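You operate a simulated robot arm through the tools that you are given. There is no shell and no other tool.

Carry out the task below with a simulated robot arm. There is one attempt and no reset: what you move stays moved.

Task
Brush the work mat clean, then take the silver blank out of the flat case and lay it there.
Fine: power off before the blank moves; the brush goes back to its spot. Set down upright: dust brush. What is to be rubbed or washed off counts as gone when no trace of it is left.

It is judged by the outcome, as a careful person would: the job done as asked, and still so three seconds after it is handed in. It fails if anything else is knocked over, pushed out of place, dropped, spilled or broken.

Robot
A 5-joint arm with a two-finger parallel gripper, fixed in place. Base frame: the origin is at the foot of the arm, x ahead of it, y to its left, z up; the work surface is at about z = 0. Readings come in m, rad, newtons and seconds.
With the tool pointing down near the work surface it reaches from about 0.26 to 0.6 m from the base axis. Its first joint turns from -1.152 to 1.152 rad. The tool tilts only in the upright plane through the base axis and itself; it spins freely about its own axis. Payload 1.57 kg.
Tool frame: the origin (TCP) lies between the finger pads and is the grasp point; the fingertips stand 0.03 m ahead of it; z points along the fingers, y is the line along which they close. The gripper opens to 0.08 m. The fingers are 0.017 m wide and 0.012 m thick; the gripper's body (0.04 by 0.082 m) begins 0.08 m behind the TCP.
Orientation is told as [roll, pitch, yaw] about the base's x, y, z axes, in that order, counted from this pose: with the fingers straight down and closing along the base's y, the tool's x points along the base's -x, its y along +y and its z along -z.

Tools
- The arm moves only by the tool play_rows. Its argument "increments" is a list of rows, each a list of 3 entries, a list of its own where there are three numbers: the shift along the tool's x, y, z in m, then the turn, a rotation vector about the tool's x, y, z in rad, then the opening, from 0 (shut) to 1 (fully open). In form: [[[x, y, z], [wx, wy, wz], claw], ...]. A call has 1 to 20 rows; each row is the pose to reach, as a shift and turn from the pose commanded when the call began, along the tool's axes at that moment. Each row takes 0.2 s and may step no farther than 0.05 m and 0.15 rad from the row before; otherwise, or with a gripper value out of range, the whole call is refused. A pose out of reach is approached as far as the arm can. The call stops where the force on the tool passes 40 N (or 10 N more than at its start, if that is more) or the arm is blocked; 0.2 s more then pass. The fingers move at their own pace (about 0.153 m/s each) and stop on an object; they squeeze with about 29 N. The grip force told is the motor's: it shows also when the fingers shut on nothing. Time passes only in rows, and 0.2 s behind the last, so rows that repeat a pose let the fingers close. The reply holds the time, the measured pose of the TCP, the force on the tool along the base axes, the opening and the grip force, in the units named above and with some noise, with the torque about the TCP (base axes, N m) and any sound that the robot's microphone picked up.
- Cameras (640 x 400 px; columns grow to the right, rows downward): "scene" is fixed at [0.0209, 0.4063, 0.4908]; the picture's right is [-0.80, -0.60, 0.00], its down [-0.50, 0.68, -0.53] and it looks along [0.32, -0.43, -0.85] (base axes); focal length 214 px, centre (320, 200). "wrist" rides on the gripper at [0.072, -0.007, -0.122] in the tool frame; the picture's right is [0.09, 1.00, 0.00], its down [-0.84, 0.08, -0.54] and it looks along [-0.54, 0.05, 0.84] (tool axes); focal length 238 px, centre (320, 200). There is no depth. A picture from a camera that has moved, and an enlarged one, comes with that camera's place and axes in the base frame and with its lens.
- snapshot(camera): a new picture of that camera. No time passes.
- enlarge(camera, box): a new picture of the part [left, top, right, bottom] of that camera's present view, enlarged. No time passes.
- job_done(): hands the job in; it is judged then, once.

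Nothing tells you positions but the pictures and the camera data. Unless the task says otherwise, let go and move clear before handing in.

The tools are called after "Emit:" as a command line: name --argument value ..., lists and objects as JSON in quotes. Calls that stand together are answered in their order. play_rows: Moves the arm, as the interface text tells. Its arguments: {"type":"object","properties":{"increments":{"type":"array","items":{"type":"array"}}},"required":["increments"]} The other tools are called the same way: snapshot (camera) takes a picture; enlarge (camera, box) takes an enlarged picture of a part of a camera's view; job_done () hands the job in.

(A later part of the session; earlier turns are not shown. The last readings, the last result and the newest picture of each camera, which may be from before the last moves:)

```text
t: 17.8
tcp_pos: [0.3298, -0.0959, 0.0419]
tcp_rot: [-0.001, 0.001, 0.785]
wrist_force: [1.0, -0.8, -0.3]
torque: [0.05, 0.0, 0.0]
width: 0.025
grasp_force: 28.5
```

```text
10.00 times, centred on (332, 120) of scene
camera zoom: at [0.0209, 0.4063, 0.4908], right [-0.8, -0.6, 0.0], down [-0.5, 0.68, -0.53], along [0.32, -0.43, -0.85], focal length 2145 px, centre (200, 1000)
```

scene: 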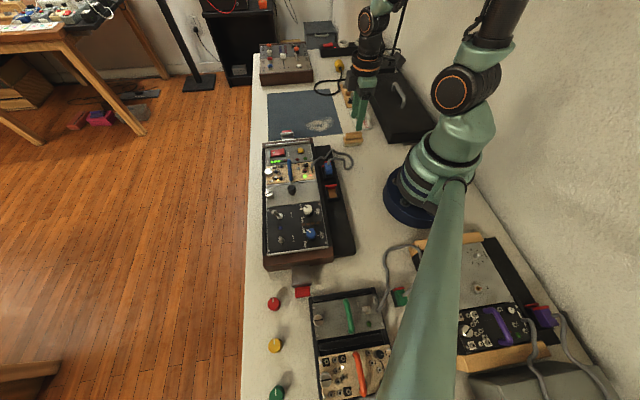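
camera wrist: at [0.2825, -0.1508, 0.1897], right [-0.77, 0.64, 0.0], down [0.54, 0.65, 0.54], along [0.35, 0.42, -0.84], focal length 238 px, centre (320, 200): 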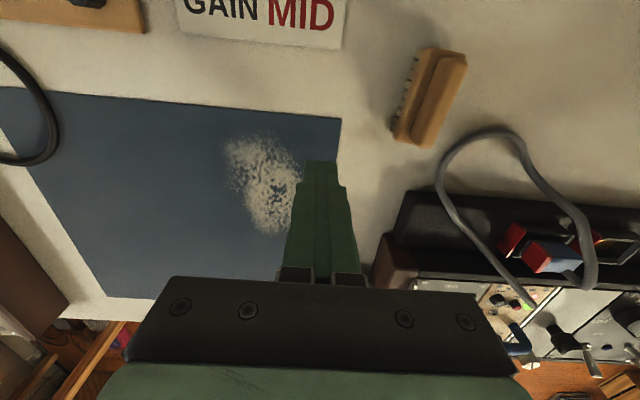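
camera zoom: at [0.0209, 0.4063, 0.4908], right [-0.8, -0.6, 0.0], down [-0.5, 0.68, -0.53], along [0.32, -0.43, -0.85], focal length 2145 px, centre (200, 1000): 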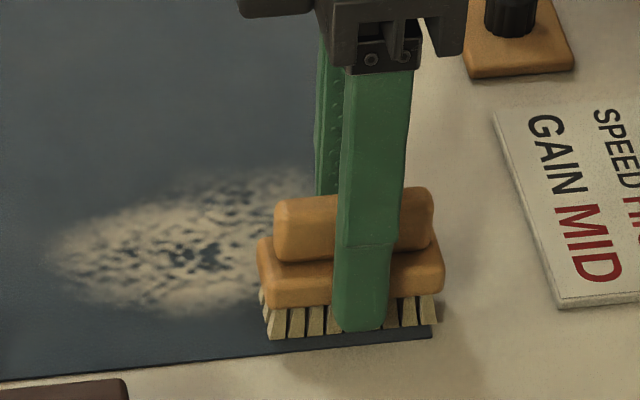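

Almost touching. I'll go down in 1 mm steps until a force shows.

Emit:
play_rows --increments '[[[0, 0, 0.001], [0, 0, 0], 0], [[0, 0, 0.002], [0, 0, 0], 0], [[0, 0, 0.002], [0, 0, 0], 0]]'

Emit:
play_rows --increments '[[[0, 0, 0.001], [0, 0, 0], 0], [[0, 0, 0.001], [0, 0, 0], 0]]'

Emit:
enlarge --camera "scene" --box '[300, 100, 364, 140]'

```text
t: 18.6
tcp_pos: [0.3308, -0.0952, 0.0392]
tcp_rot: [0.0, 0.0, 0.786]
wrist_force: [-6.1, 0.6, 20.4]
torque: [0.1, 0.1, 0.04]
width: 0.025
grasp_force: 28.6
```

```text
t: 19.2
tcp_pos: [0.3296, -0.0973, 0.0376]
tcp_rot: [-0.003, -0.001, 0.786]
wrist_force: [-4.5, 2.0, 24.4]
torque: [0.12, 0.12, -0.02]
width: 0.025
grasp_force: 29.1
```

```text
10.00 times, centred on (332, 120) of scene
camera zoom: at [0.0208, 0.4063, 0.4908], right [-0.8, -0.6, 0.0], down [-0.5, 0.68, -0.53], along [0.32, -0.43, -0.85], focal length 2145 px, centre (200, 1000)
```

zoom: 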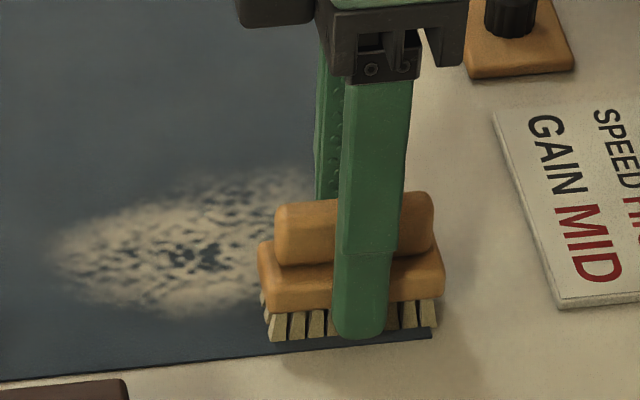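

That's firmer than needed (24 N). I'll back off 1.5 mm to a light contact.

Emit:
play_rows --increments '[[[0, 0, -0.0015], [0, 0, 0], 0], [[0, 0, -0.0015], [0, 0, 0], 0]]'

```text
t: 19.8
tcp_pos: [0.3299, -0.0952, 0.0388]
tcp_rot: [0.003, 0.0, 0.786]
wrist_force: [0.2, 0.1, -1.5]
torque: [-0.02, -0.02, -0.02]
width: 0.0249
grasp_force: 29.2
```

Force is near zero. I'll go down 0.6 mm and make the first stroke across the patch away from the near edge.

Emit:
play_rows --increments '[[[0, 0, 0.0006], [0, 0, 0], 0], [[0, -0.015, 0.0006], [0, 0, 0], 0], [[0, -0.03, 0.0006], [0, 0, 0], 0], [[0, -0.045, 0.0006], [0, 0, 0], 0], [[0, -0.06, 0.0006], [0, 0, 0], 0], [[0, -0.075, 0.0006], [0, 0, 0], 0], [[0, -0.09, 0.0006], [0, 0, 0], 0], [[0, -0.1, 0.0006], [0, 0, 0], 0]]'

Emit:
enlarge --camera "scene" --box '[270, 80, 366, 140]'

Emit:
snapshot --camera "wrist"

```text
t: 21.6
tcp_pos: [0.4003, -0.1665, 0.0392]
tcp_rot: [0.001, -0.001, 0.786]
wrist_force: [0.0, 0.2, -0.1]
torque: [0.0, -0.01, -0.01]
width: 0.0249
grasp_force: 29.2
```

```text
6.67 times, centred on (318, 110) of scene
camera zoom: at [0.0209, 0.4063, 0.4908], right [-0.8, -0.6, 0.0], down [-0.5, 0.68, -0.53], along [0.32, -0.43, -0.85], focal length 1430 px, centre (333, 800)
```

zoom: 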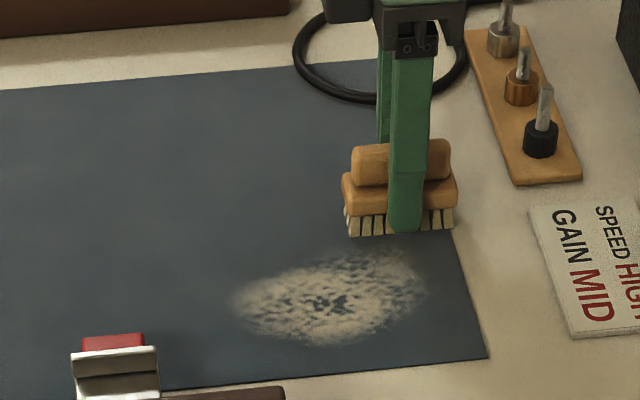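

```text
taken
camera wrist: at [0.3541, -0.2212, 0.1594], right [-0.77, 0.64, 0.0], down [0.54, 0.65, 0.54], along [0.35, 0.42, -0.84], focal length 238 px, centre (320, 200)
```

wrist: 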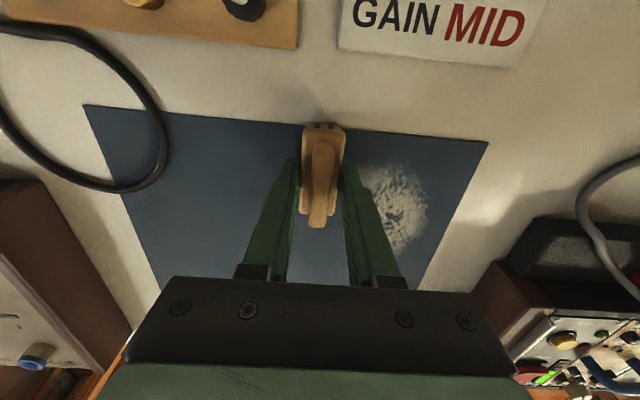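

That stroke skimmed over the dust without touching it. I'll press about 1 mm lower and stroke back.

Emit:
play_rows --increments '[[[0, 0, 0.0008], [0, 0, 0], 0], [[0, 0, 0.0008], [0, 0, 0], 0]]'

```text
t: 22.2
tcp_pos: [0.4013, -0.1648, 0.0396]
tcp_rot: [0.0, 0.0, 0.785]
wrist_force: [0.2, -0.8, -0.4]
torque: [-0.01, -0.01, 0.01]
width: 0.0247
grasp_force: 29.4
```

Emit:
play_rows --increments '[[[0, 0, 0.0007], [0, 0, 0], 0], [[0, 0, 0.0007], [0, 0, 0], 0]]'

```text
t: 22.8
tcp_pos: [0.4003, -0.1653, 0.0389]
tcp_rot: [0.001, 0.0, 0.785]
wrist_force: [-5.6, 4.9, 16.7]
torque: [0.22, 0.11, 0.03]
width: 0.0251
grasp_force: 28.9
```

Contact at about 17 N. I'll ease off slightly and stroke back over the patch.

Emit:
play_rows --increments '[[[0, 0.015, -0.0003], [0, 0, 0], 0], [[0, 0.03, -0.0003], [0, 0, 0], 0], [[0, 0.045, -0.0003], [0, 0, 0], 0], [[0, 0.06, -0.0003], [0, 0, 0], 0], [[0, 0.075, -0.0003], [0, 0, 0], 0], [[0, 0.09, -0.0003], [0, 0, 0], 0], [[0, 0.1, -0.0003], [0, 0, 0], 0]]'

Emit:
enlarge --camera "scene" --box '[270, 80, 366, 140]'

Emit:
enlarge --camera "wrist" --box '[180, 60, 420, 210]'

```text
t: 24.4
tcp_pos: [0.3294, -0.0947, 0.0386]
tcp_rot: [0.0, 0.0, 0.784]
wrist_force: [0.7, -2.3, 2.8]
torque: [0.0, -0.07, -0.07]
width: 0.025
grasp_force: 29.3
```

```text
6.67 times, centred on (318, 110) of scene
camera zoom: at [0.0208, 0.4063, 0.4908], right [-0.8, -0.6, 0.0], down [-0.5, 0.68, -0.53], along [0.32, -0.43, -0.85], focal length 1430 px, centre (333, 800)
```

zoom: 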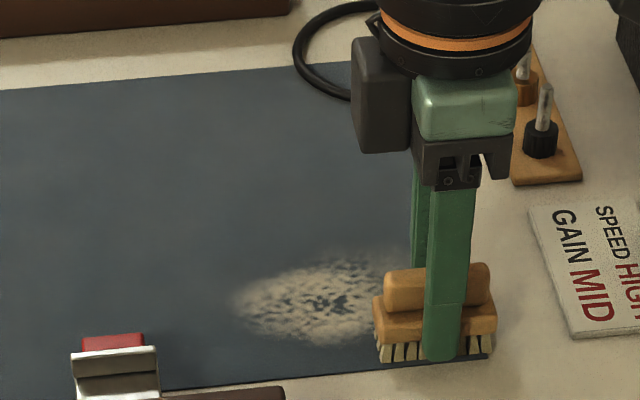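

```text
2.67 times, centred on (300, 135) of wrist
camera zoom: at [0.2829, -0.1506, 0.1584], right [-0.77, 0.64, 0.0], down [0.54, 0.65, 0.54], along [0.35, 0.42, -0.84], focal length 636 px, centre (373, 373)
```

zoom: 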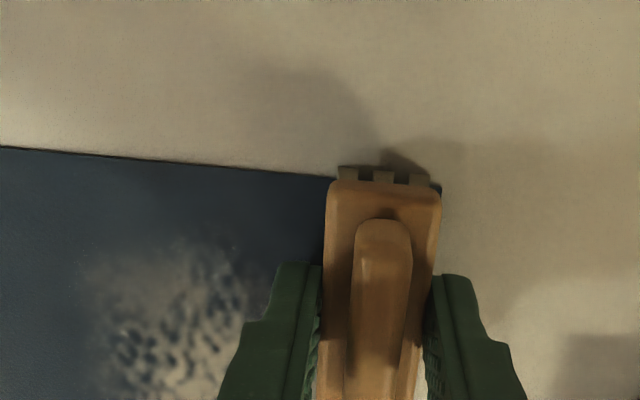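

The dust is fading where the bristles passed. I'll make repeated strokes here with slightly more pressure.

Emit:
play_rows --increments '[[[0, -0.022, 0.0003], [0, 0, 0], 0], [[0, -0.044, 0.0003], [0, 0, 0], 0], [[0, -0.066, 0.0003], [0, 0, 0], 0], [[0, -0.09, 0.0003], [0, 0, 0], 0], [[0, -0.066, 0.0003], [0, 0, 0], 0], [[0, -0.044, 0.0003], [0, 0, 0], 0], [[0, -0.022, 0.0003], [0, 0, 0], 0], [[0, 0, 0.0003], [0, 0, 0], 0], [[0, -0.022, 0.0003], [0, 0, 0], 0], [[0, -0.044, 0.0003], [0, 0, 0], 0], [[0, -0.066, 0.0003], [0, 0, 0], 0], [[0, -0.09, 0.0003], [0, 0, 0], 0], [[0, -0.066, 0.0003], [0, 0, 0], 0], [[0, -0.044, 0.0003], [0, 0, 0], 0], [[0, -0.022, 0.0003], [0, 0, 0], 0], [[0, 0, 0.0003], [0, 0, 0], 0]]'

Emit:
enlarge --camera "scene" --box '[270, 80, 366, 140]'

Emit:
enlarge --camera "wrist" --box '[180, 60, 420, 210]'

```text
t: 27.8
tcp_pos: [0.3288, -0.0937, 0.0385]
tcp_rot: [0.001, 0.0, 0.785]
wrist_force: [0.2, -0.1, -1.4]
torque: [0.01, 0.0, -0.02]
width: 0.0251
grasp_force: 29.6
```

```text
6.67 times, centred on (318, 110) of scene
camera zoom: at [0.0209, 0.4063, 0.4908], right [-0.8, -0.6, 0.0], down [-0.5, 0.68, -0.53], along [0.32, -0.43, -0.85], focal length 1430 px, centre (333, 800)
```

zoom: 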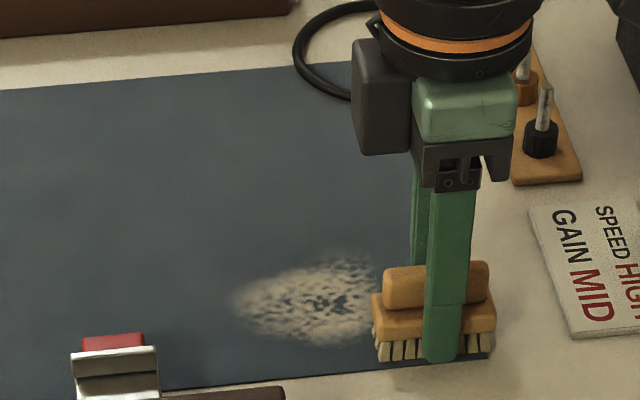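

```text
2.67 times, centred on (300, 135) of wrist
camera zoom: at [0.2825, -0.1501, 0.1579], right [-0.77, 0.64, 0.0], down [0.54, 0.65, 0.54], along [0.35, 0.42, -0.84], focal length 636 px, centre (373, 373)
```

zoom: 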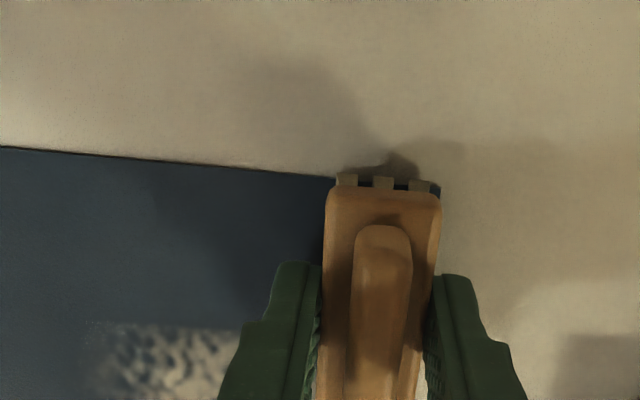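

The first band is clean. I'll shift 32 mm along the mat and repeat for the middle band.

Emit:
play_rows --increments '[[[-0.016, 0, 0.0003], [0, 0, 0], 0], [[-0.032, 0, 0.0003], [0, 0, 0], 0], [[-0.032, -0.022, 0.0003], [0, 0, 0], 0], [[-0.032, -0.044, 0.0003], [0, 0, 0], 0], [[-0.032, -0.066, 0.0003], [0, 0, 0], 0], [[-0.032, -0.09, 0.0003], [0, 0, 0], 0], [[-0.032, -0.066, 0.0003], [0, 0, 0], 0], [[-0.032, -0.044, 0.0003], [0, 0, 0], 0], [[-0.032, -0.022, 0.0003], [0, 0, 0], 0], [[-0.032, 0, 0.0003], [0, 0, 0], 0], [[-0.032, -0.022, 0.0003], [0, 0, 0], 0], [[-0.032, -0.044, 0.0003], [0, 0, 0], 0], [[-0.032, -0.066, 0.0003], [0, 0, 0], 0], [[-0.032, -0.09, 0.0003], [0, 0, 0], 0], [[-0.032, -0.066, 0.0003], [0, 0, 0], 0], [[-0.032, -0.044, 0.0003], [0, 0, 0], 0], [[-0.032, -0.022, 0.0003], [0, 0, 0], 0], [[-0.032, 0, 0.0003], [0, 0, 0], 0]]'

Emit:
enlarge --camera "scene" --box '[270, 80, 366, 140]'

Emit:
enlarge --camera "wrist" --box '[180, 60, 420, 210]'

```text
t: 31.6
tcp_pos: [0.3526, -0.0739, 0.0386]
tcp_rot: [-0.002, 0.0, 0.785]
wrist_force: [-0.1, 0.4, -0.9]
torque: [0.01, 0.01, 0.01]
width: 0.0247
grasp_force: 29.1
```

```text
6.67 times, centred on (318, 110) of scene
camera zoom: at [0.0209, 0.4063, 0.4908], right [-0.8, -0.6, 0.0], down [-0.5, 0.68, -0.53], along [0.32, -0.43, -0.85], focal length 1430 px, centre (333, 800)
```

zoom: 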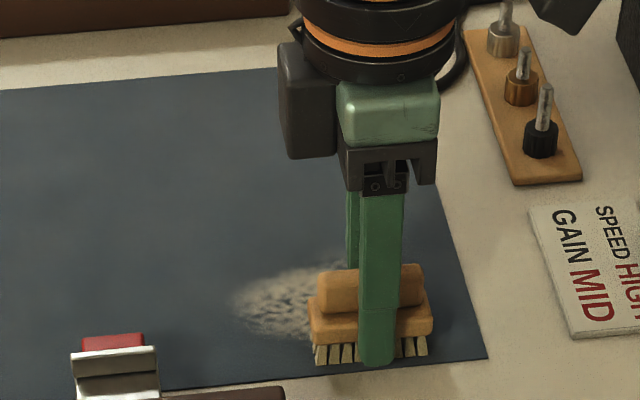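

```text
2.67 times, centred on (300, 135) of wrist
camera zoom: at [0.3065, -0.1295, 0.1578], right [-0.77, 0.64, 0.0], down [0.54, 0.65, 0.54], along [0.35, 0.42, -0.84], focal length 636 px, centre (373, 373)
```

zoom: 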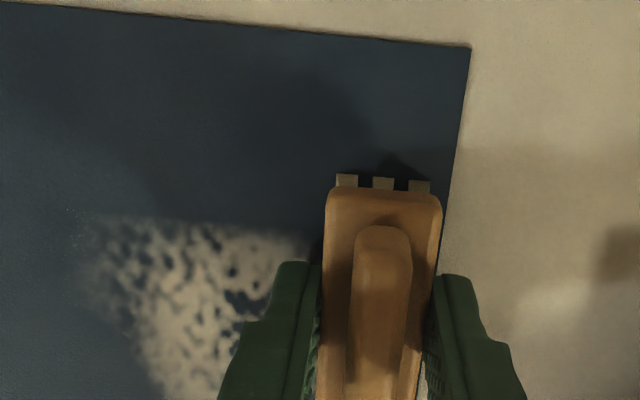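

The middle band was not touched — contact was lost as the arm moved out. I'll lower in small steps until I feel contact again.

Emit:
play_rows --increments '[[[0, 0, 0.0006], [0, 0, 0], 0], [[0, 0, 0.0006], [0, 0, 0], 0]]'

Emit:
play_rows --increments '[[[0, -0.005, 0.0004], [0, 0, 0], 0], [[0, -0.01, 0.0004], [0, 0, 0], 0]]'

```text
t: 32.2
tcp_pos: [0.3532, -0.0737, 0.0374]
tcp_rot: [0.0, 0.0, 0.785]
wrist_force: [0.6, -0.6, -0.7]
torque: [0.02, 0.0, -0.02]
width: 0.0249
grasp_force: 29.2
```

```text
t: 32.8
tcp_pos: [0.3612, -0.081, 0.0367]
tcp_rot: [-0.001, 0.0, 0.785]
wrist_force: [0.1, -0.6, -1.2]
torque: [0.02, 0.0, -0.03]
width: 0.0249
grasp_force: 28.5
```

Emit:
play_rows --increments '[[[0, -0.005, 0.0006], [0, 0, 0], 0], [[0, -0.01, 0.0006], [0, 0, 0], 0]]'

Emit:
enlarge --camera "scene" --box '[290, 100, 354, 140]'

```text
t: 33.4
tcp_pos: [0.3675, -0.0866, 0.0361]
tcp_rot: [0.001, 0.0, 0.785]
wrist_force: [-1.7, 2.3, 6.3]
torque: [0.0, 0.17, -0.13]
width: 0.0247
grasp_force: 29.2
```

```text
10.00 times, centred on (322, 120) of scene
camera zoom: at [0.0208, 0.4063, 0.4908], right [-0.8, -0.6, 0.0], down [-0.5, 0.68, -0.53], along [0.32, -0.43, -0.85], focal length 2145 px, centre (300, 1000)
```

zoom: 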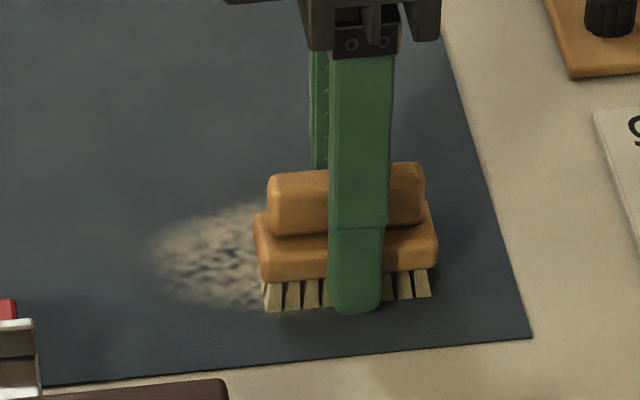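

Contact of about 6 N now. I'll stroke back and forth over the middle band at this height, with slightly more pressure.

Emit:
play_rows --increments '[[[0, 0.02, 0.0002], [0, 0, 0], 0], [[0, 0, 0.0002], [0, 0, 0], 0], [[0, -0.022, 0.0003], [0, 0, 0], 0], [[0, -0.045, 0.0003], [0, 0, 0], 0], [[0, -0.07, 0.0003], [0, 0, 0], 0], [[0, -0.045, 0.0003], [0, 0, 0], 0], [[0, -0.022, 0.0003], [0, 0, 0], 0], [[0, 0, 0.0003], [0, 0, 0], 0], [[0, 0.02, 0.0003], [0, 0, 0], 0], [[0, 0, 0.0004], [0, 0, 0], 0], [[0, -0.022, 0.0004], [0, 0, 0], 0], [[0, -0.045, 0.0004], [0, 0, 0], 0], [[0, -0.07, 0.0004], [0, 0, 0], 0], [[0, -0.045, 0.0004], [0, 0, 0], 0], [[0, -0.022, 0.0004], [0, 0, 0], 0], [[0, 0, 0.0004], [0, 0, 0], 0], [[0, 0.02, 0.0004], [0, 0, 0], 0]]'

Emit:
enlarge --camera "scene" --box '[270, 80, 366, 140]'

Emit:
enlarge --camera "wrist" --box '[180, 60, 420, 210]'

```text
t: 37.0
tcp_pos: [0.3515, -0.0713, 0.0371]
tcp_rot: [-0.001, 0.001, 0.785]
wrist_force: [0.2, -0.1, -0.4]
torque: [0.0, -0.03, 0.0]
width: 0.0251
grasp_force: 29.0
```

```text
6.67 times, centred on (318, 110) of scene
camera zoom: at [0.0209, 0.4063, 0.4908], right [-0.8, -0.6, 0.0], down [-0.5, 0.68, -0.53], along [0.32, -0.43, -0.85], focal length 1430 px, centre (333, 800)
```

zoom: 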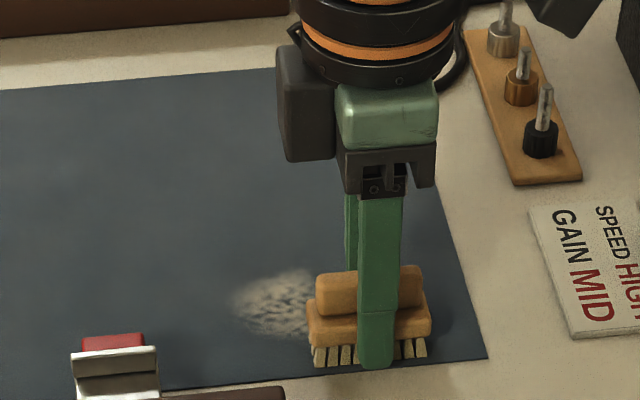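

```text
2.67 times, centred on (300, 135) of wrist
camera zoom: at [0.306, -0.1279, 0.1574], right [-0.77, 0.64, 0.0], down [0.54, 0.65, 0.54], along [0.35, 0.42, -0.84], focal length 636 px, centre (373, 373)
```

zoom: 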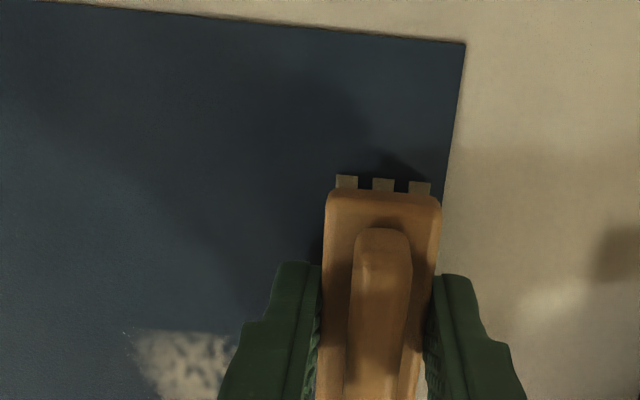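

The middle band is clean too. I'll shift another 30 mm and find contact again.

Emit:
play_rows --increments '[[[-0.015, -0.01, 0], [0, 0, 0], 0], [[-0.03, -0.02, 0.0004], [0, 0, 0], 0], [[-0.03, -0.025, 0.0004], [0, 0, 0], 0]]'

Emit:
play_rows --increments '[[[0, -0.005, 0.0004], [0, 0, 0], 0], [[0, -0.01, 0.0004], [0, 0, 0], 0]]'

```text
t: 37.8
tcp_pos: [0.3916, -0.0677, 0.0355]
tcp_rot: [0.001, 0.001, 0.787]
wrist_force: [-3.4, 4.9, 12.4]
torque: [0.11, 0.15, -0.03]
width: 0.025
grasp_force: 28.6
```

```text
t: 38.4
tcp_pos: [0.4, -0.0764, 0.0355]
tcp_rot: [0.002, -0.001, 0.787]
wrist_force: [-6.1, 11.4, 23.2]
torque: [0.27, 0.25, -0.04]
width: 0.0251
grasp_force: 29.1
```

Contact is good, slightly heavy; I'll ease off a little and stroke this band.

Emit:
play_rows --increments '[[[0, 0.015, -0.0004], [0, 0, 0], 0], [[0, 0.035, -0.0004], [0, 0, 0], 0], [[0, 0.015, -0.0003], [0, 0, 0], 0], [[0, -0.005, -0.0003], [0, 0, 0], 0], [[0, -0.025, -0.0003], [0, 0, 0], 0], [[0, -0.045, -0.0003], [0, 0, 0], 0], [[0, -0.06, -0.0003], [0, 0, 0], 0], [[0, -0.035, -0.0003], [0, 0, 0], 0], [[0, -0.01, -0.0002], [0, 0, 0], 0], [[0, 0.015, -0.0002], [0, 0, 0], 0], [[0, 0.035, -0.0002], [0, 0, 0], 0], [[0, 0.015, -0.0001], [0, 0, 0], 0], [[0, -0.01, -0.0001], [0, 0, 0], 0], [[0, -0.035, -0.0001], [0, 0, 0], 0], [[0, -0.06, -0.0001], [0, 0, 0], 0], [[0, -0.035, -0.0001], [0, 0, 0], 0], [[0, -0.01, 0], [0, 0, 0], 0], [[0, 0.015, 0], [0, 0, 0], 0], [[0, 0.035, 0], [0, 0, 0], 0]]'

Emit:
enlarge --camera "scene" --box '[270, 80, 366, 140]'

Emit:
enlarge --camera "wrist" --box '[180, 60, 420, 210]'

```text
t: 42.4
tcp_pos: [0.3726, -0.0515, 0.0349]
tcp_rot: [-0.001, -0.001, 0.786]
wrist_force: [0.5, 0.1, -0.6]
torque: [0.0, 0.0, -0.01]
width: 0.0252
grasp_force: 28.7
```

```text
6.67 times, centred on (318, 110) of scene
camera zoom: at [0.0209, 0.4063, 0.4908], right [-0.8, -0.6, 0.0], down [-0.5, 0.68, -0.53], along [0.32, -0.43, -0.85], focal length 1430 px, centre (333, 800)
```

zoom: 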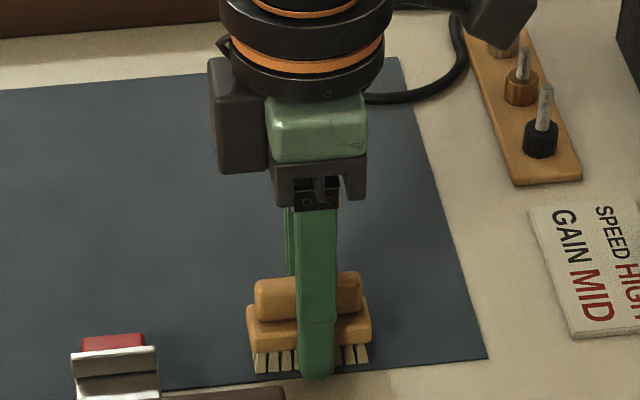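

```text
2.67 times, centred on (300, 135) of wrist
camera zoom: at [0.3261, -0.1066, 0.1551], right [-0.77, 0.64, 0.0], down [0.54, 0.65, 0.54], along [0.35, 0.42, -0.84], focal length 636 px, centre (373, 373)
```

zoom: 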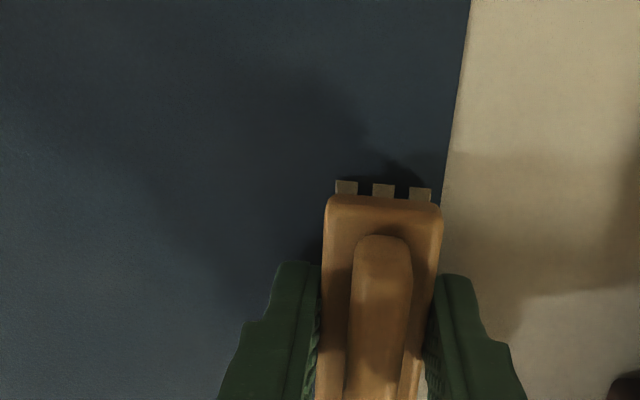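

The patch looks nearly all gone. I'll lift and look for any remaining trace.

Emit:
play_rows --increments '[[[0, 0, -0.02], [0, 0, 0], 0], [[0.02, 0.02, -0.05], [0, 0, 0], 0], [[0.05, 0.03, -0.08], [0, 0, 0], 0], [[0.08, 0.03, -0.11], [0, 0, 0], 0]]'

Emit:
enlarge --camera "scene" --box '[255, 80, 351, 140]'

Emit:
snapshot --camera "wrist"

```text
t: 43.4
tcp_pos: [0.2962, -0.0873, 0.1442]
tcp_rot: [-0.001, 0.002, 0.784]
wrist_force: [0.1, 0.1, -0.7]
torque: [0.01, -0.04, -0.03]
width: 0.0249
grasp_force: 28.4
```

```text
6.67 times, centred on (303, 110) of scene
camera zoom: at [0.0209, 0.4063, 0.4908], right [-0.8, -0.6, 0.0], down [-0.5, 0.68, -0.53], along [0.32, -0.43, -0.85], focal length 1430 px, centre (433, 800)
```

zoom: 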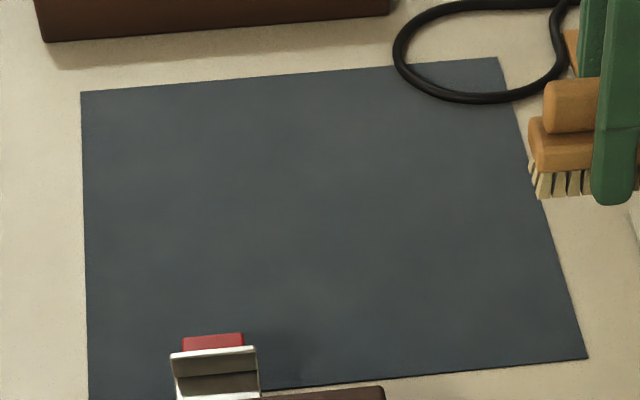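

```text
taken
camera wrist: at [0.2494, -0.143, 0.2641], right [-0.77, 0.64, 0.0], down [0.54, 0.65, 0.54], along [0.35, 0.42, -0.84], focal length 238 px, centre (320, 200)
```

wrist: 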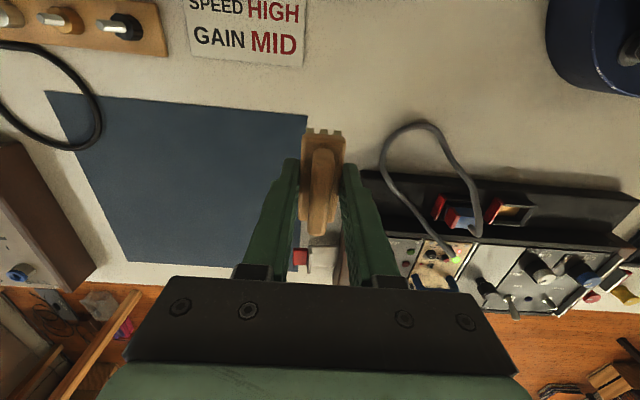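

The mat looks clear. I'll zoom in hard to check for specks at the edges of the former patch.

Emit:
enlarge --camera "scene" --box '[296, 108, 344, 138]'

Emit:
enlarge --camera "wrist" --box '[120, 90, 320, 215]'

Emit:
enlarge --camera "wrist" --box '[200, 90, 312, 160]'

```text
13.33 times, centred on (320, 123) of scene
camera zoom: at [0.0209, 0.4063, 0.4908], right [-0.8, -0.6, 0.0], down [-0.5, 0.68, -0.53], along [0.32, -0.43, -0.85], focal length 2860 px, centre (320, 1227)
```

zoom: 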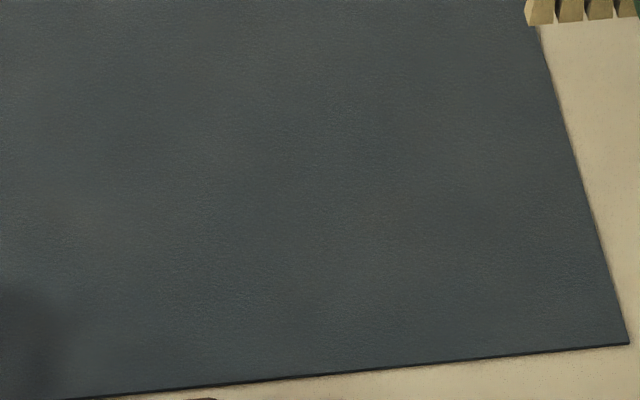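

```text
3.20 times, centred on (220, 152) of wrist
camera zoom: at [0.2494, -0.143, 0.2641], right [-0.77, 0.64, 0.0], down [0.54, 0.65, 0.54], along [0.35, 0.42, -0.84], focal length 763 px, centre (640, 352)
```

zoom: 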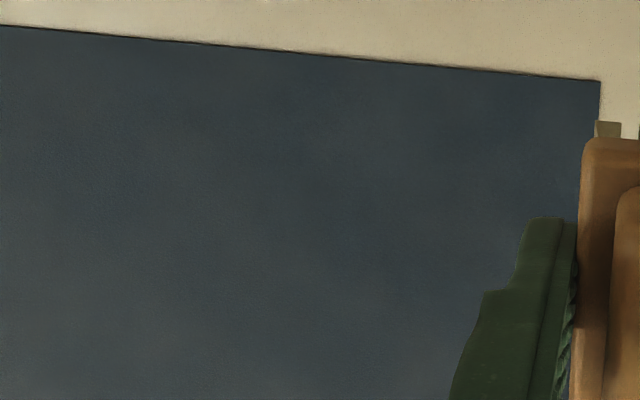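

```text
5.71 times, centred on (256, 125) of wrist
camera zoom: at [0.2494, -0.143, 0.2641], right [-0.77, 0.64, 0.0], down [0.54, 0.65, 0.54], along [0.35, 0.42, -0.84], focal length 1362 px, centre (686, 629)
```

zoom: 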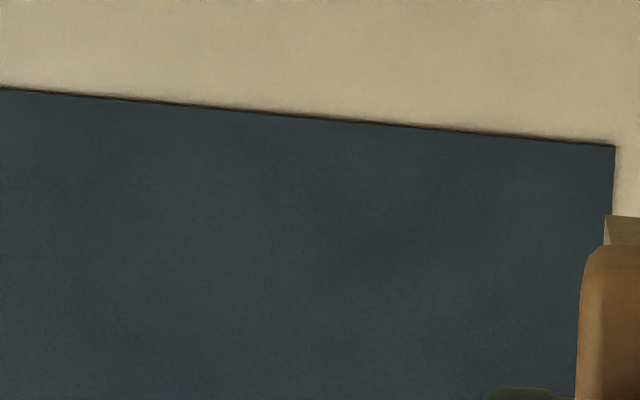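

The mat is clean with no trace left. I'll carry the brush back over its original spot, 45° orientation, and stop just above the table.

Emit:
play_rows --increments '[[[0.014, 0.0175, 0.02], [0, 0, 0], 0], [[0.0282, 0.0347, 0.045], [0, 0, 0], 0], [[0.0282, 0.0347, 0.07], [0, 0, 0], 0], [[0.0282, 0.0347, 0.09], [0, 0, 0], 0], [[0.0282, 0.0347, 0.102], [0, 0, 0], 0], [[0.0282, 0.0347, 0.102], [0, 0, 0], 0]]'

Emit:
enlarge --camera "scene" --box '[310, 110, 390, 160]'

Emit:
enlarge --camera "wrist" --box '[240, 80, 400, 180]'

```text
t: 44.8
tcp_pos: [0.2511, -0.0827, 0.0423]
tcp_rot: [-0.001, 0.001, 0.784]
wrist_force: [0.0, 0.7, -0.3]
torque: [-0.01, -0.02, 0.0]
width: 0.0248
grasp_force: 28.9
```

```text
8.00 times, centred on (350, 135) of scene
camera zoom: at [0.0209, 0.4063, 0.4908], right [-0.8, -0.6, 0.0], down [-0.5, 0.68, -0.53], along [0.32, -0.43, -0.85], focal length 1716 px, centre (80, 720)
```

zoom: 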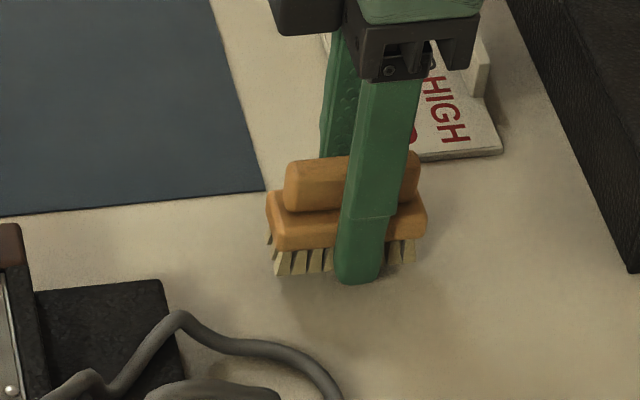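

```text
4.00 times, centred on (320, 130) of wrist
camera zoom: at [0.2042, -0.138, 0.1621], right [-0.77, 0.64, 0.0], down [0.54, 0.65, 0.54], along [0.35, 0.42, -0.84], focal length 953 px, centre (320, 480)
```

zoom: 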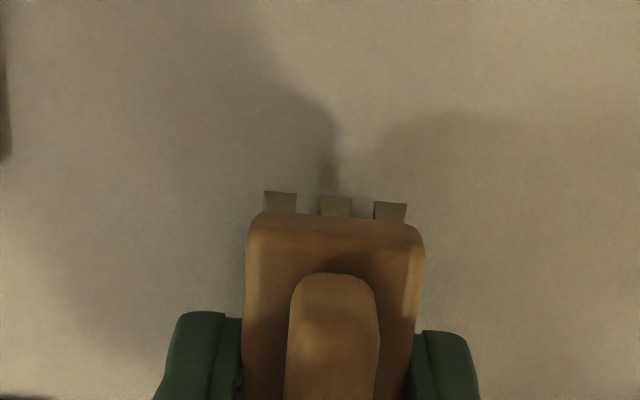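

Its outline now matches the original spot, about 8–9 mm above the table. Lowering in small steps.

Emit:
play_rows --increments '[[[0, 0, 0.003], [0, 0, 0], 0], [[0, 0, 0.0055], [0, 0, 0], 0], [[0, 0, 0.0055], [0, 0, 0], 0]]'

Emit:
play_rows --increments '[[[0, 0, 0.001], [0, 0, 0], 0], [[0, 0, 0.001], [0, 0, 0], 0]]'

Emit:
enlarge --camera "scene" --box '[310, 110, 390, 160]'

```text
t: 45.6
tcp_pos: [0.2519, -0.0823, 0.0362]
tcp_rot: [-0.002, 0.0, 0.786]
wrist_force: [-0.4, -0.8, -0.8]
torque: [-0.01, 0.01, -0.02]
width: 0.0249
grasp_force: 28.6
```

```text
t: 46.2
tcp_pos: [0.2512, -0.0833, 0.0358]
tcp_rot: [0.0, 0.0, 0.786]
wrist_force: [-0.5, 0.2, -1.4]
torque: [-0.01, -0.04, 0.0]
width: 0.0249
grasp_force: 28.7
```

```text
8.00 times, centred on (350, 135) of scene
camera zoom: at [0.0209, 0.4063, 0.4908], right [-0.8, -0.6, 0.0], down [-0.5, 0.68, -0.53], along [0.32, -0.43, -0.85], focal length 1716 px, centre (80, 720)
```

zoom: 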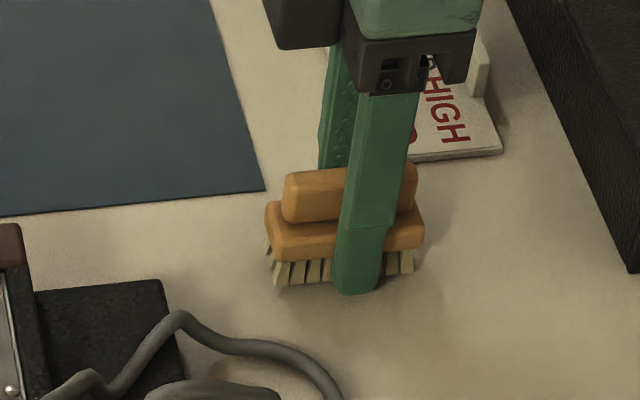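

About 3 mm to go. Continuing in small steps.

Emit:
play_rows --increments '[[[0, 0, 0.001], [0, 0, 0], 0], [[0, 0, 0.0015], [0, 0, 0], 0], [[0, 0, 0.0015], [0, 0, 0], 0]]'

Emit:
play_rows --increments '[[[0, 0, 0.0007], [0, 0, 0], 0], [[0, 0, 0.0007], [0, 0, 0], 0]]'

```text
t: 47.0
tcp_pos: [0.2512, -0.0806, 0.0337]
tcp_rot: [0.0, 0.0, 0.786]
wrist_force: [-0.1, 0.4, -0.7]
torque: [0.0, 0.01, -0.02]
width: 0.0248
grasp_force: 28.5
```

```text
t: 47.6
tcp_pos: [0.2509, -0.0822, 0.0334]
tcp_rot: [0.001, 0.0, 0.785]
wrist_force: [-0.3, 0.2, -0.4]
torque: [0.0, 0.02, 0.0]
width: 0.025
grasp_force: 29.4
```

Emit:
play_rows --increments '[[[0, 0, 0.0006], [0, 0, 0], 0], [[0, 0, 0.0006], [0, 0, 0], 0]]'

Emit:
enlarge --camera "scene" --box '[310, 110, 390, 160]'

```text
t: 48.2
tcp_pos: [0.2515, -0.082, 0.0328]
tcp_rot: [-0.002, 0.0, 0.785]
wrist_force: [-0.3, 0.5, -0.2]
torque: [0.0, -0.01, 0.06]
width: 0.0248
grasp_force: 28.9
```

```text
8.00 times, centred on (350, 135) of scene
camera zoom: at [0.0209, 0.4063, 0.4908], right [-0.8, -0.6, 0.0], down [-0.5, 0.68, -0.53], along [0.32, -0.43, -0.85], focal length 1716 px, centre (80, 720)
```

zoom: 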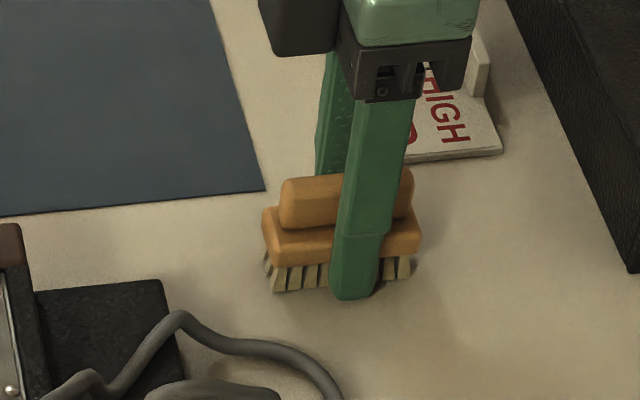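

It's about 1.5 mm off along its length; I'll correct that while it's still just clear, and continue down.

Emit:
play_rows --increments '[[[0.0015, 0, 0], [0, 0, 0], 0], [[0.0015, 0, 0.0005], [0, 0, 0], 0], [[0.0015, 0, 0.0005], [0, 0, 0], 0]]'

Emit:
enlarge --camera "scene" --box '[310, 110, 390, 160]'

```text
t: 49.0
tcp_pos: [0.2512, -0.0834, 0.0335]
tcp_rot: [0.001, -0.001, 0.786]
wrist_force: [0.5, 0.0, -0.6]
torque: [0.01, 0.0, 0.0]
width: 0.025
grasp_force: 28.8
```

```text
8.00 times, centred on (350, 135) of scene
camera zoom: at [0.0209, 0.4063, 0.4908], right [-0.8, -0.6, 0.0], down [-0.5, 0.68, -0.53], along [0.32, -0.43, -0.85], focal length 1716 px, centre (80, 720)
```

zoom: 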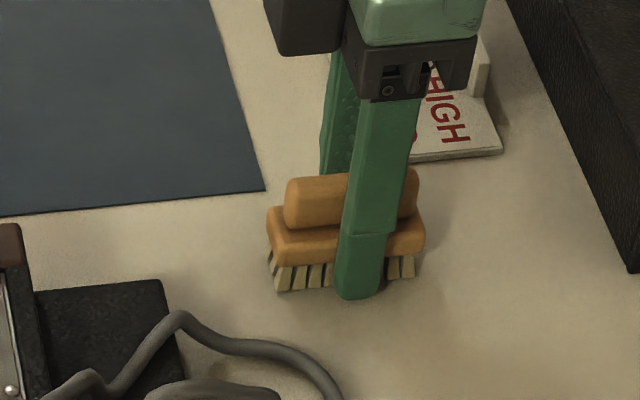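

Now it coincides with the original outline, roughly 1 mm up. A bit lower.

Emit:
play_rows --increments '[[[0, 0, 0.0005], [0, 0, 0], 0], [[0, 0, 0.0005], [0, 0, 0], 0]]'

Emit:
play_rows --increments '[[[0, 0, 0.0005], [0, 0, 0], 0], [[0, 0, 0.0005], [0, 0, 0], 0]]'

```text
t: 49.6
tcp_pos: [0.2516, -0.0825, 0.033]
tcp_rot: [0.0, -0.001, 0.786]
wrist_force: [0.2, 0.0, -0.5]
torque: [-0.02, -0.02, 0.01]
width: 0.0247
grasp_force: 28.5
```

```text
t: 50.2
tcp_pos: [0.2514, -0.0833, 0.0317]
tcp_rot: [0.0, 0.0, 0.786]
wrist_force: [0.4, 0.2, 1.3]
torque: [-0.03, 0.04, -0.01]
width: 0.0249
grasp_force: 29.0
```

Emit:
enlarge --camera "scene" --box '[310, 110, 390, 160]'

Emit:
enlarge --camera "wrist" --box '[240, 80, 400, 180]'

```text
8.00 times, centred on (350, 135) of scene
camera zoom: at [0.0209, 0.4063, 0.4908], right [-0.8, -0.6, 0.0], down [-0.5, 0.68, -0.53], along [0.32, -0.43, -0.85], focal length 1716 px, centre (80, 720)
```

zoom: 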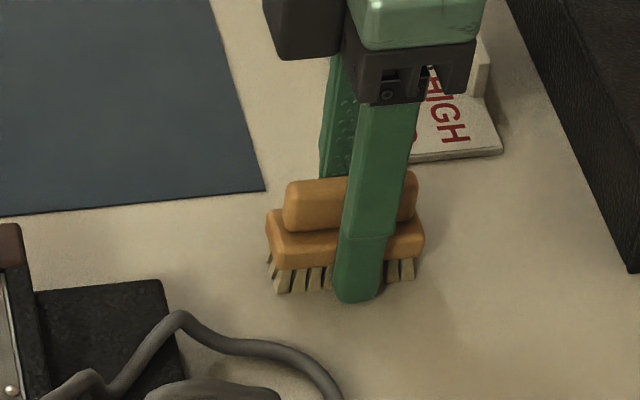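

```text
4.00 times, centred on (320, 130) of wrist
camera zoom: at [0.2038, -0.1389, 0.1521], right [-0.77, 0.64, 0.0], down [0.54, 0.65, 0.54], along [0.35, 0.42, -0.84], focal length 953 px, centre (320, 480)
```

zoom: 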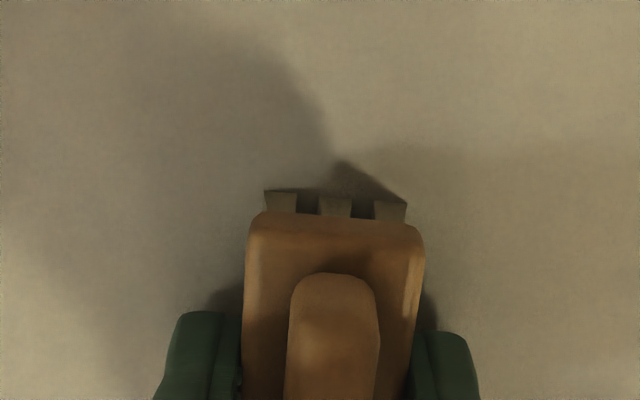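

The bristles are on the table at the original outline. Releasing and rising straight up.

Emit:
play_rows --increments '[[[0, 0, 0], [0, 0, 0], 0.4], [[0, 0, 0], [0, 0, 0], 0.55], [[0, 0, 0], [0, 0, 0], 0.55], [[0, 0, -0.02], [0, 0, 0], 0.55], [[0, 0, -0.05], [0, 0, 0], 0.55], [[0, 0, -0.078], [0, 0, 0], 0.55]]'

Emit:
enlarge --camera "scene" --box '[310, 110, 390, 160]'

Emit:
enlarge --camera "wrist" --box '[240, 80, 400, 180]'

```text
t: 51.6
tcp_pos: [0.2511, -0.0811, 0.1124]
tcp_rot: [0.0, -0.001, 0.785]
wrist_force: [0.3, -0.3, 1.4]
torque: [-0.02, 0.05, -0.01]
width: 0.0438
grasp_force: 0.1
```

```text
8.00 times, centred on (350, 135) of scene
camera zoom: at [0.0209, 0.4063, 0.4908], right [-0.8, -0.6, 0.0], down [-0.5, 0.68, -0.53], along [0.32, -0.43, -0.85], focal length 1716 px, centre (80, 720)
```

zoom: 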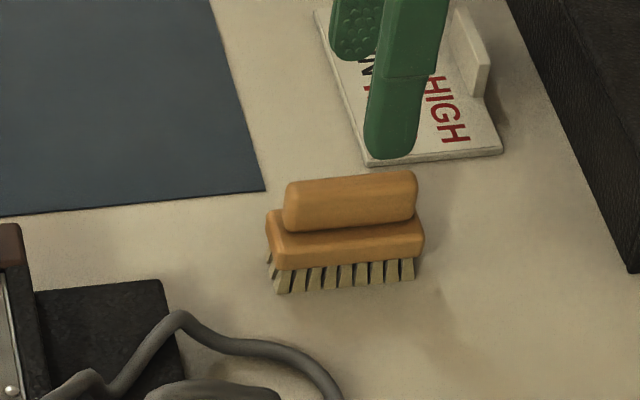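

```text
4.00 times, centred on (320, 130) of wrist
camera zoom: at [0.2041, -0.1374, 0.2315], right [-0.77, 0.64, 0.0], down [0.54, 0.65, 0.54], along [0.35, 0.42, -0.84], focal length 953 px, centre (320, 480)
```

zoom: 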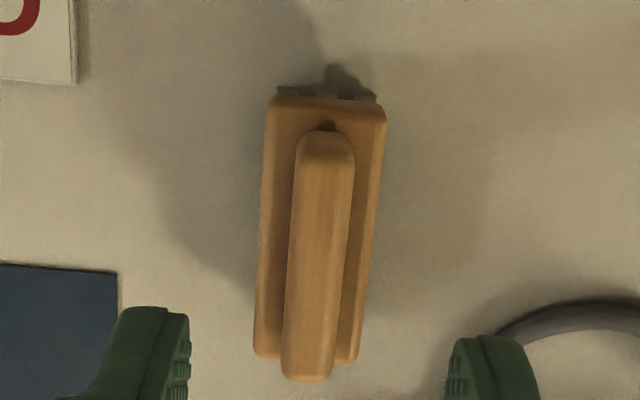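

The brush is back exactly at its spot and upright. Next is the POWER rocker near (0.374, 0.128); I'll rise and move over there for a close look.

Emit:
play_rows --increments '[[[0, 0, -0.03], [0, 0, 0], 0.3], [[0, 0, -0.07], [0, 0, 0], 0], [[-0.04, 0.01, -0.085], [0, 0, 0], 0], [[-0.08, 0.02, -0.085], [0, 0, 0], 0], [[-0.12, 0.03, -0.085], [0, 0, 0], 0], [[-0.16, 0.04, -0.085], [0, 0, 0], 0], [[-0.2, 0.05, -0.08], [0, 0, 0], 0], [[-0.24, 0.06, -0.075], [0, 0, 0], 0], [[-0.28, 0.06, -0.07], [0, 0, 0], 0], [[-0.28, 0.06, -0.07], [0, 0, 0], 0]]'

Emit:
snapshot --camera "wrist"

Emit:
enlarge --camera "wrist" --box '[200, 30, 440, 180]'

Emit:
snapshot --camera "scene"

```text
t: 53.8
tcp_pos: [0.4056, 0.1555, 0.1807]
tcp_rot: [0.0, -0.001, 0.786]
wrist_force: [0.2, 0.1, 0.1]
torque: [0.01, -0.02, 0.01]
width: 0.0
grasp_force: 21.5
```

```text
taken
camera wrist: at [0.3585, 0.0996, 0.3006], right [-0.77, 0.64, 0.0], down [0.54, 0.65, 0.54], along [0.35, 0.42, -0.84], focal length 238 px, centre (320, 200)
```

wrist: 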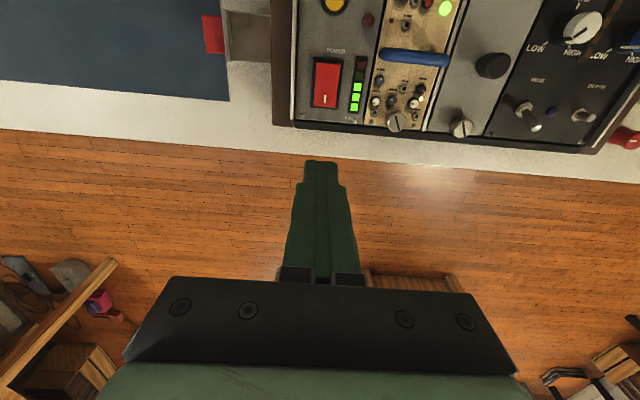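

```text
2.67 times, centred on (320, 105) of wrist
camera zoom: at [0.3585, 0.0996, 0.3006], right [-0.77, 0.64, 0.0], down [0.54, 0.65, 0.54], along [0.35, 0.42, -0.84], focal length 636 px, centre (320, 453)
```

zoom: 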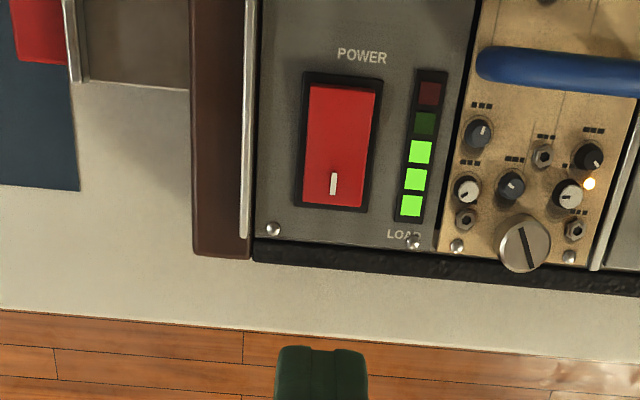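

```text
taken
```

scene: 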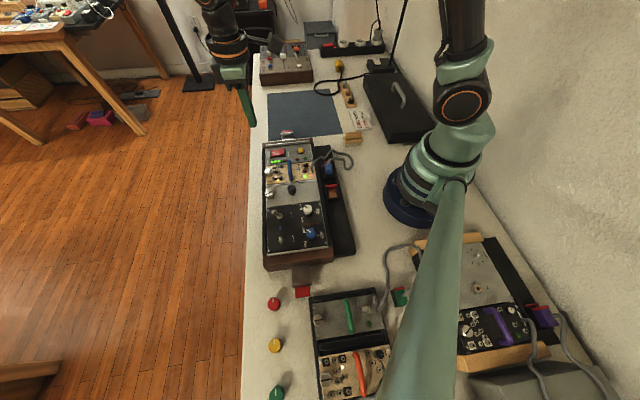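

The POWER rocker is clearly visible, with its white mark at the outer end. I'll zoom in to see which half stands proud.

Emit:
enlarge --camera "wrist" --box '[295, 50, 375, 100]'

Emit:
enlarge --camera "scene" --box '[262, 142, 302, 167]'

Emit:
enlarge --camera "wrist" --box '[295, 80, 375, 130]'

```text
8.00 times, centred on (335, 75) of wrist
camera zoom: at [0.3585, 0.0996, 0.3006], right [-0.77, 0.64, 0.0], down [0.54, 0.65, 0.54], along [0.35, 0.42, -0.84], focal length 1907 px, centre (200, 1200)
```

zoom: 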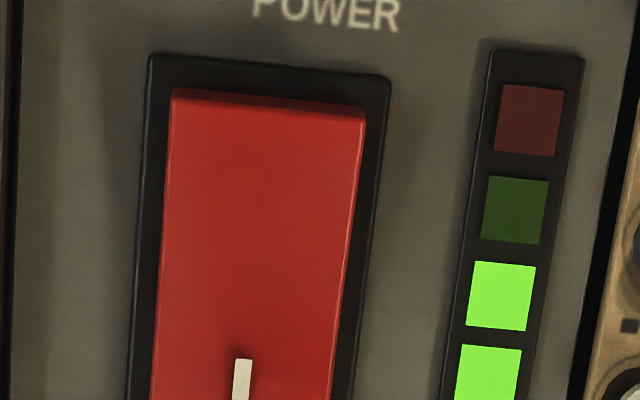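

```text
16.00 times, centred on (282, 154) of scene
camera zoom: at [0.0209, 0.4063, 0.4908], right [-0.8, -0.6, 0.0], down [-0.5, 0.68, -0.53], along [0.32, -0.43, -0.85], focal length 3432 px, centre (928, 928)
```

zoom: 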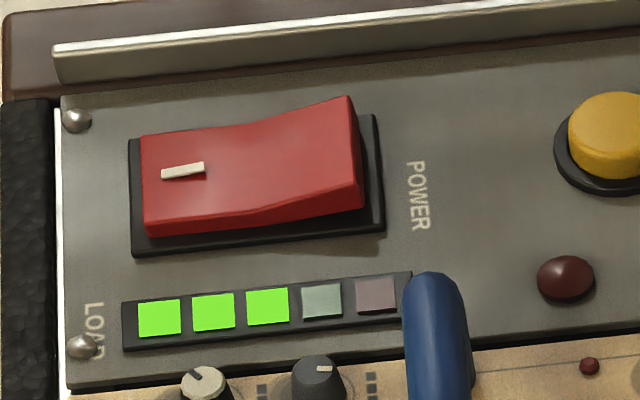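

```text
8.00 times, centred on (335, 105) of wrist
camera zoom: at [0.3585, 0.0996, 0.3006], right [-0.77, 0.64, 0.0], down [0.54, 0.65, 0.54], along [0.35, 0.42, -0.84], focal length 1907 px, centre (200, 960)
```

zoom: 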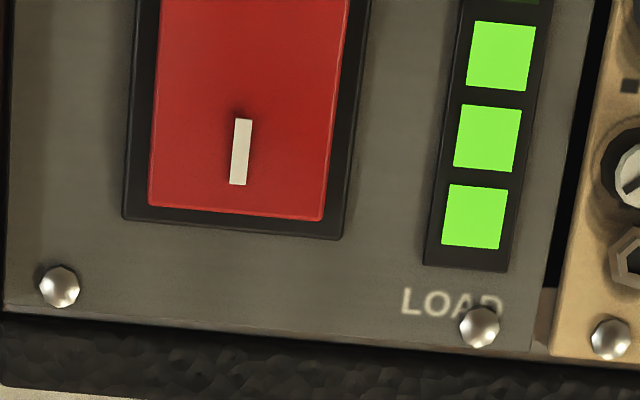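

The marked outer half is pressed (on) and the inner half stands proud, so I'll press the inner half. I'll move the closed fingertips to about 20 mm above it and check.

Emit:
play_rows --increments '[[[0.02, 0.001, 0.01], [0, 0, 0], 0], [[0.04, 0.0021, 0.03], [0, 0, 0], 0], [[0.0503, 0.0021, 0.055], [0, 0, 0], 0], [[0.0503, 0.0021, 0.0757], [0, 0, 0], 0], [[0.0503, 0.0021, 0.0757], [0, 0, 0], 0]]'

Emit:
enlarge --camera "scene" --box '[255, 125, 319, 165]'

Emit:
enlarge --camera "wrist" --box '[220, 80, 420, 205]'

```text
t: 55.0
tcp_pos: [0.3697, 0.1218, 0.1037]
tcp_rot: [0.0, 0.001, 0.784]
wrist_force: [0.5, -0.4, -0.3]
torque: [-0.01, -0.02, 0.0]
width: 0.0
grasp_force: 21.2
```

```text
10.00 times, centred on (287, 145) of scene
camera zoom: at [0.0209, 0.4063, 0.4908], right [-0.8, -0.6, 0.0], down [-0.5, 0.68, -0.53], along [0.32, -0.43, -0.85], focal length 2145 px, centre (650, 750)
```

zoom: 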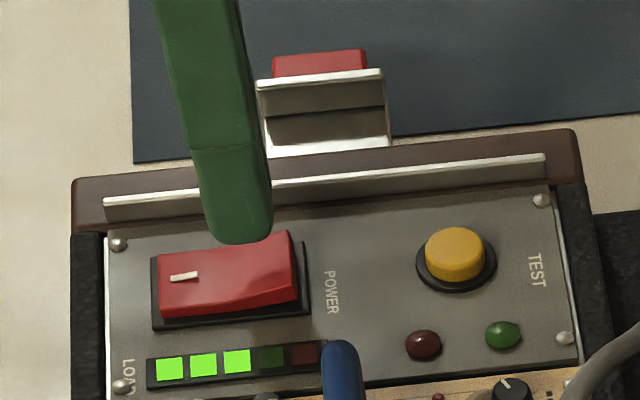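

```text
3.20 times, centred on (320, 142) of wrist
camera zoom: at [0.3228, 0.0658, 0.224], right [-0.77, 0.64, 0.0], down [0.54, 0.65, 0.54], along [0.35, 0.42, -0.84], focal length 763 px, centre (320, 384)
```

zoom: 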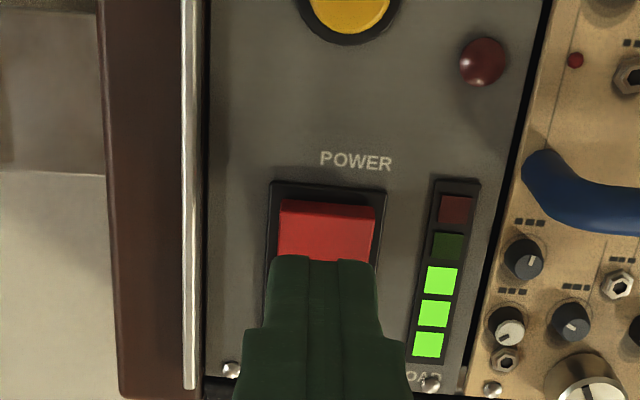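

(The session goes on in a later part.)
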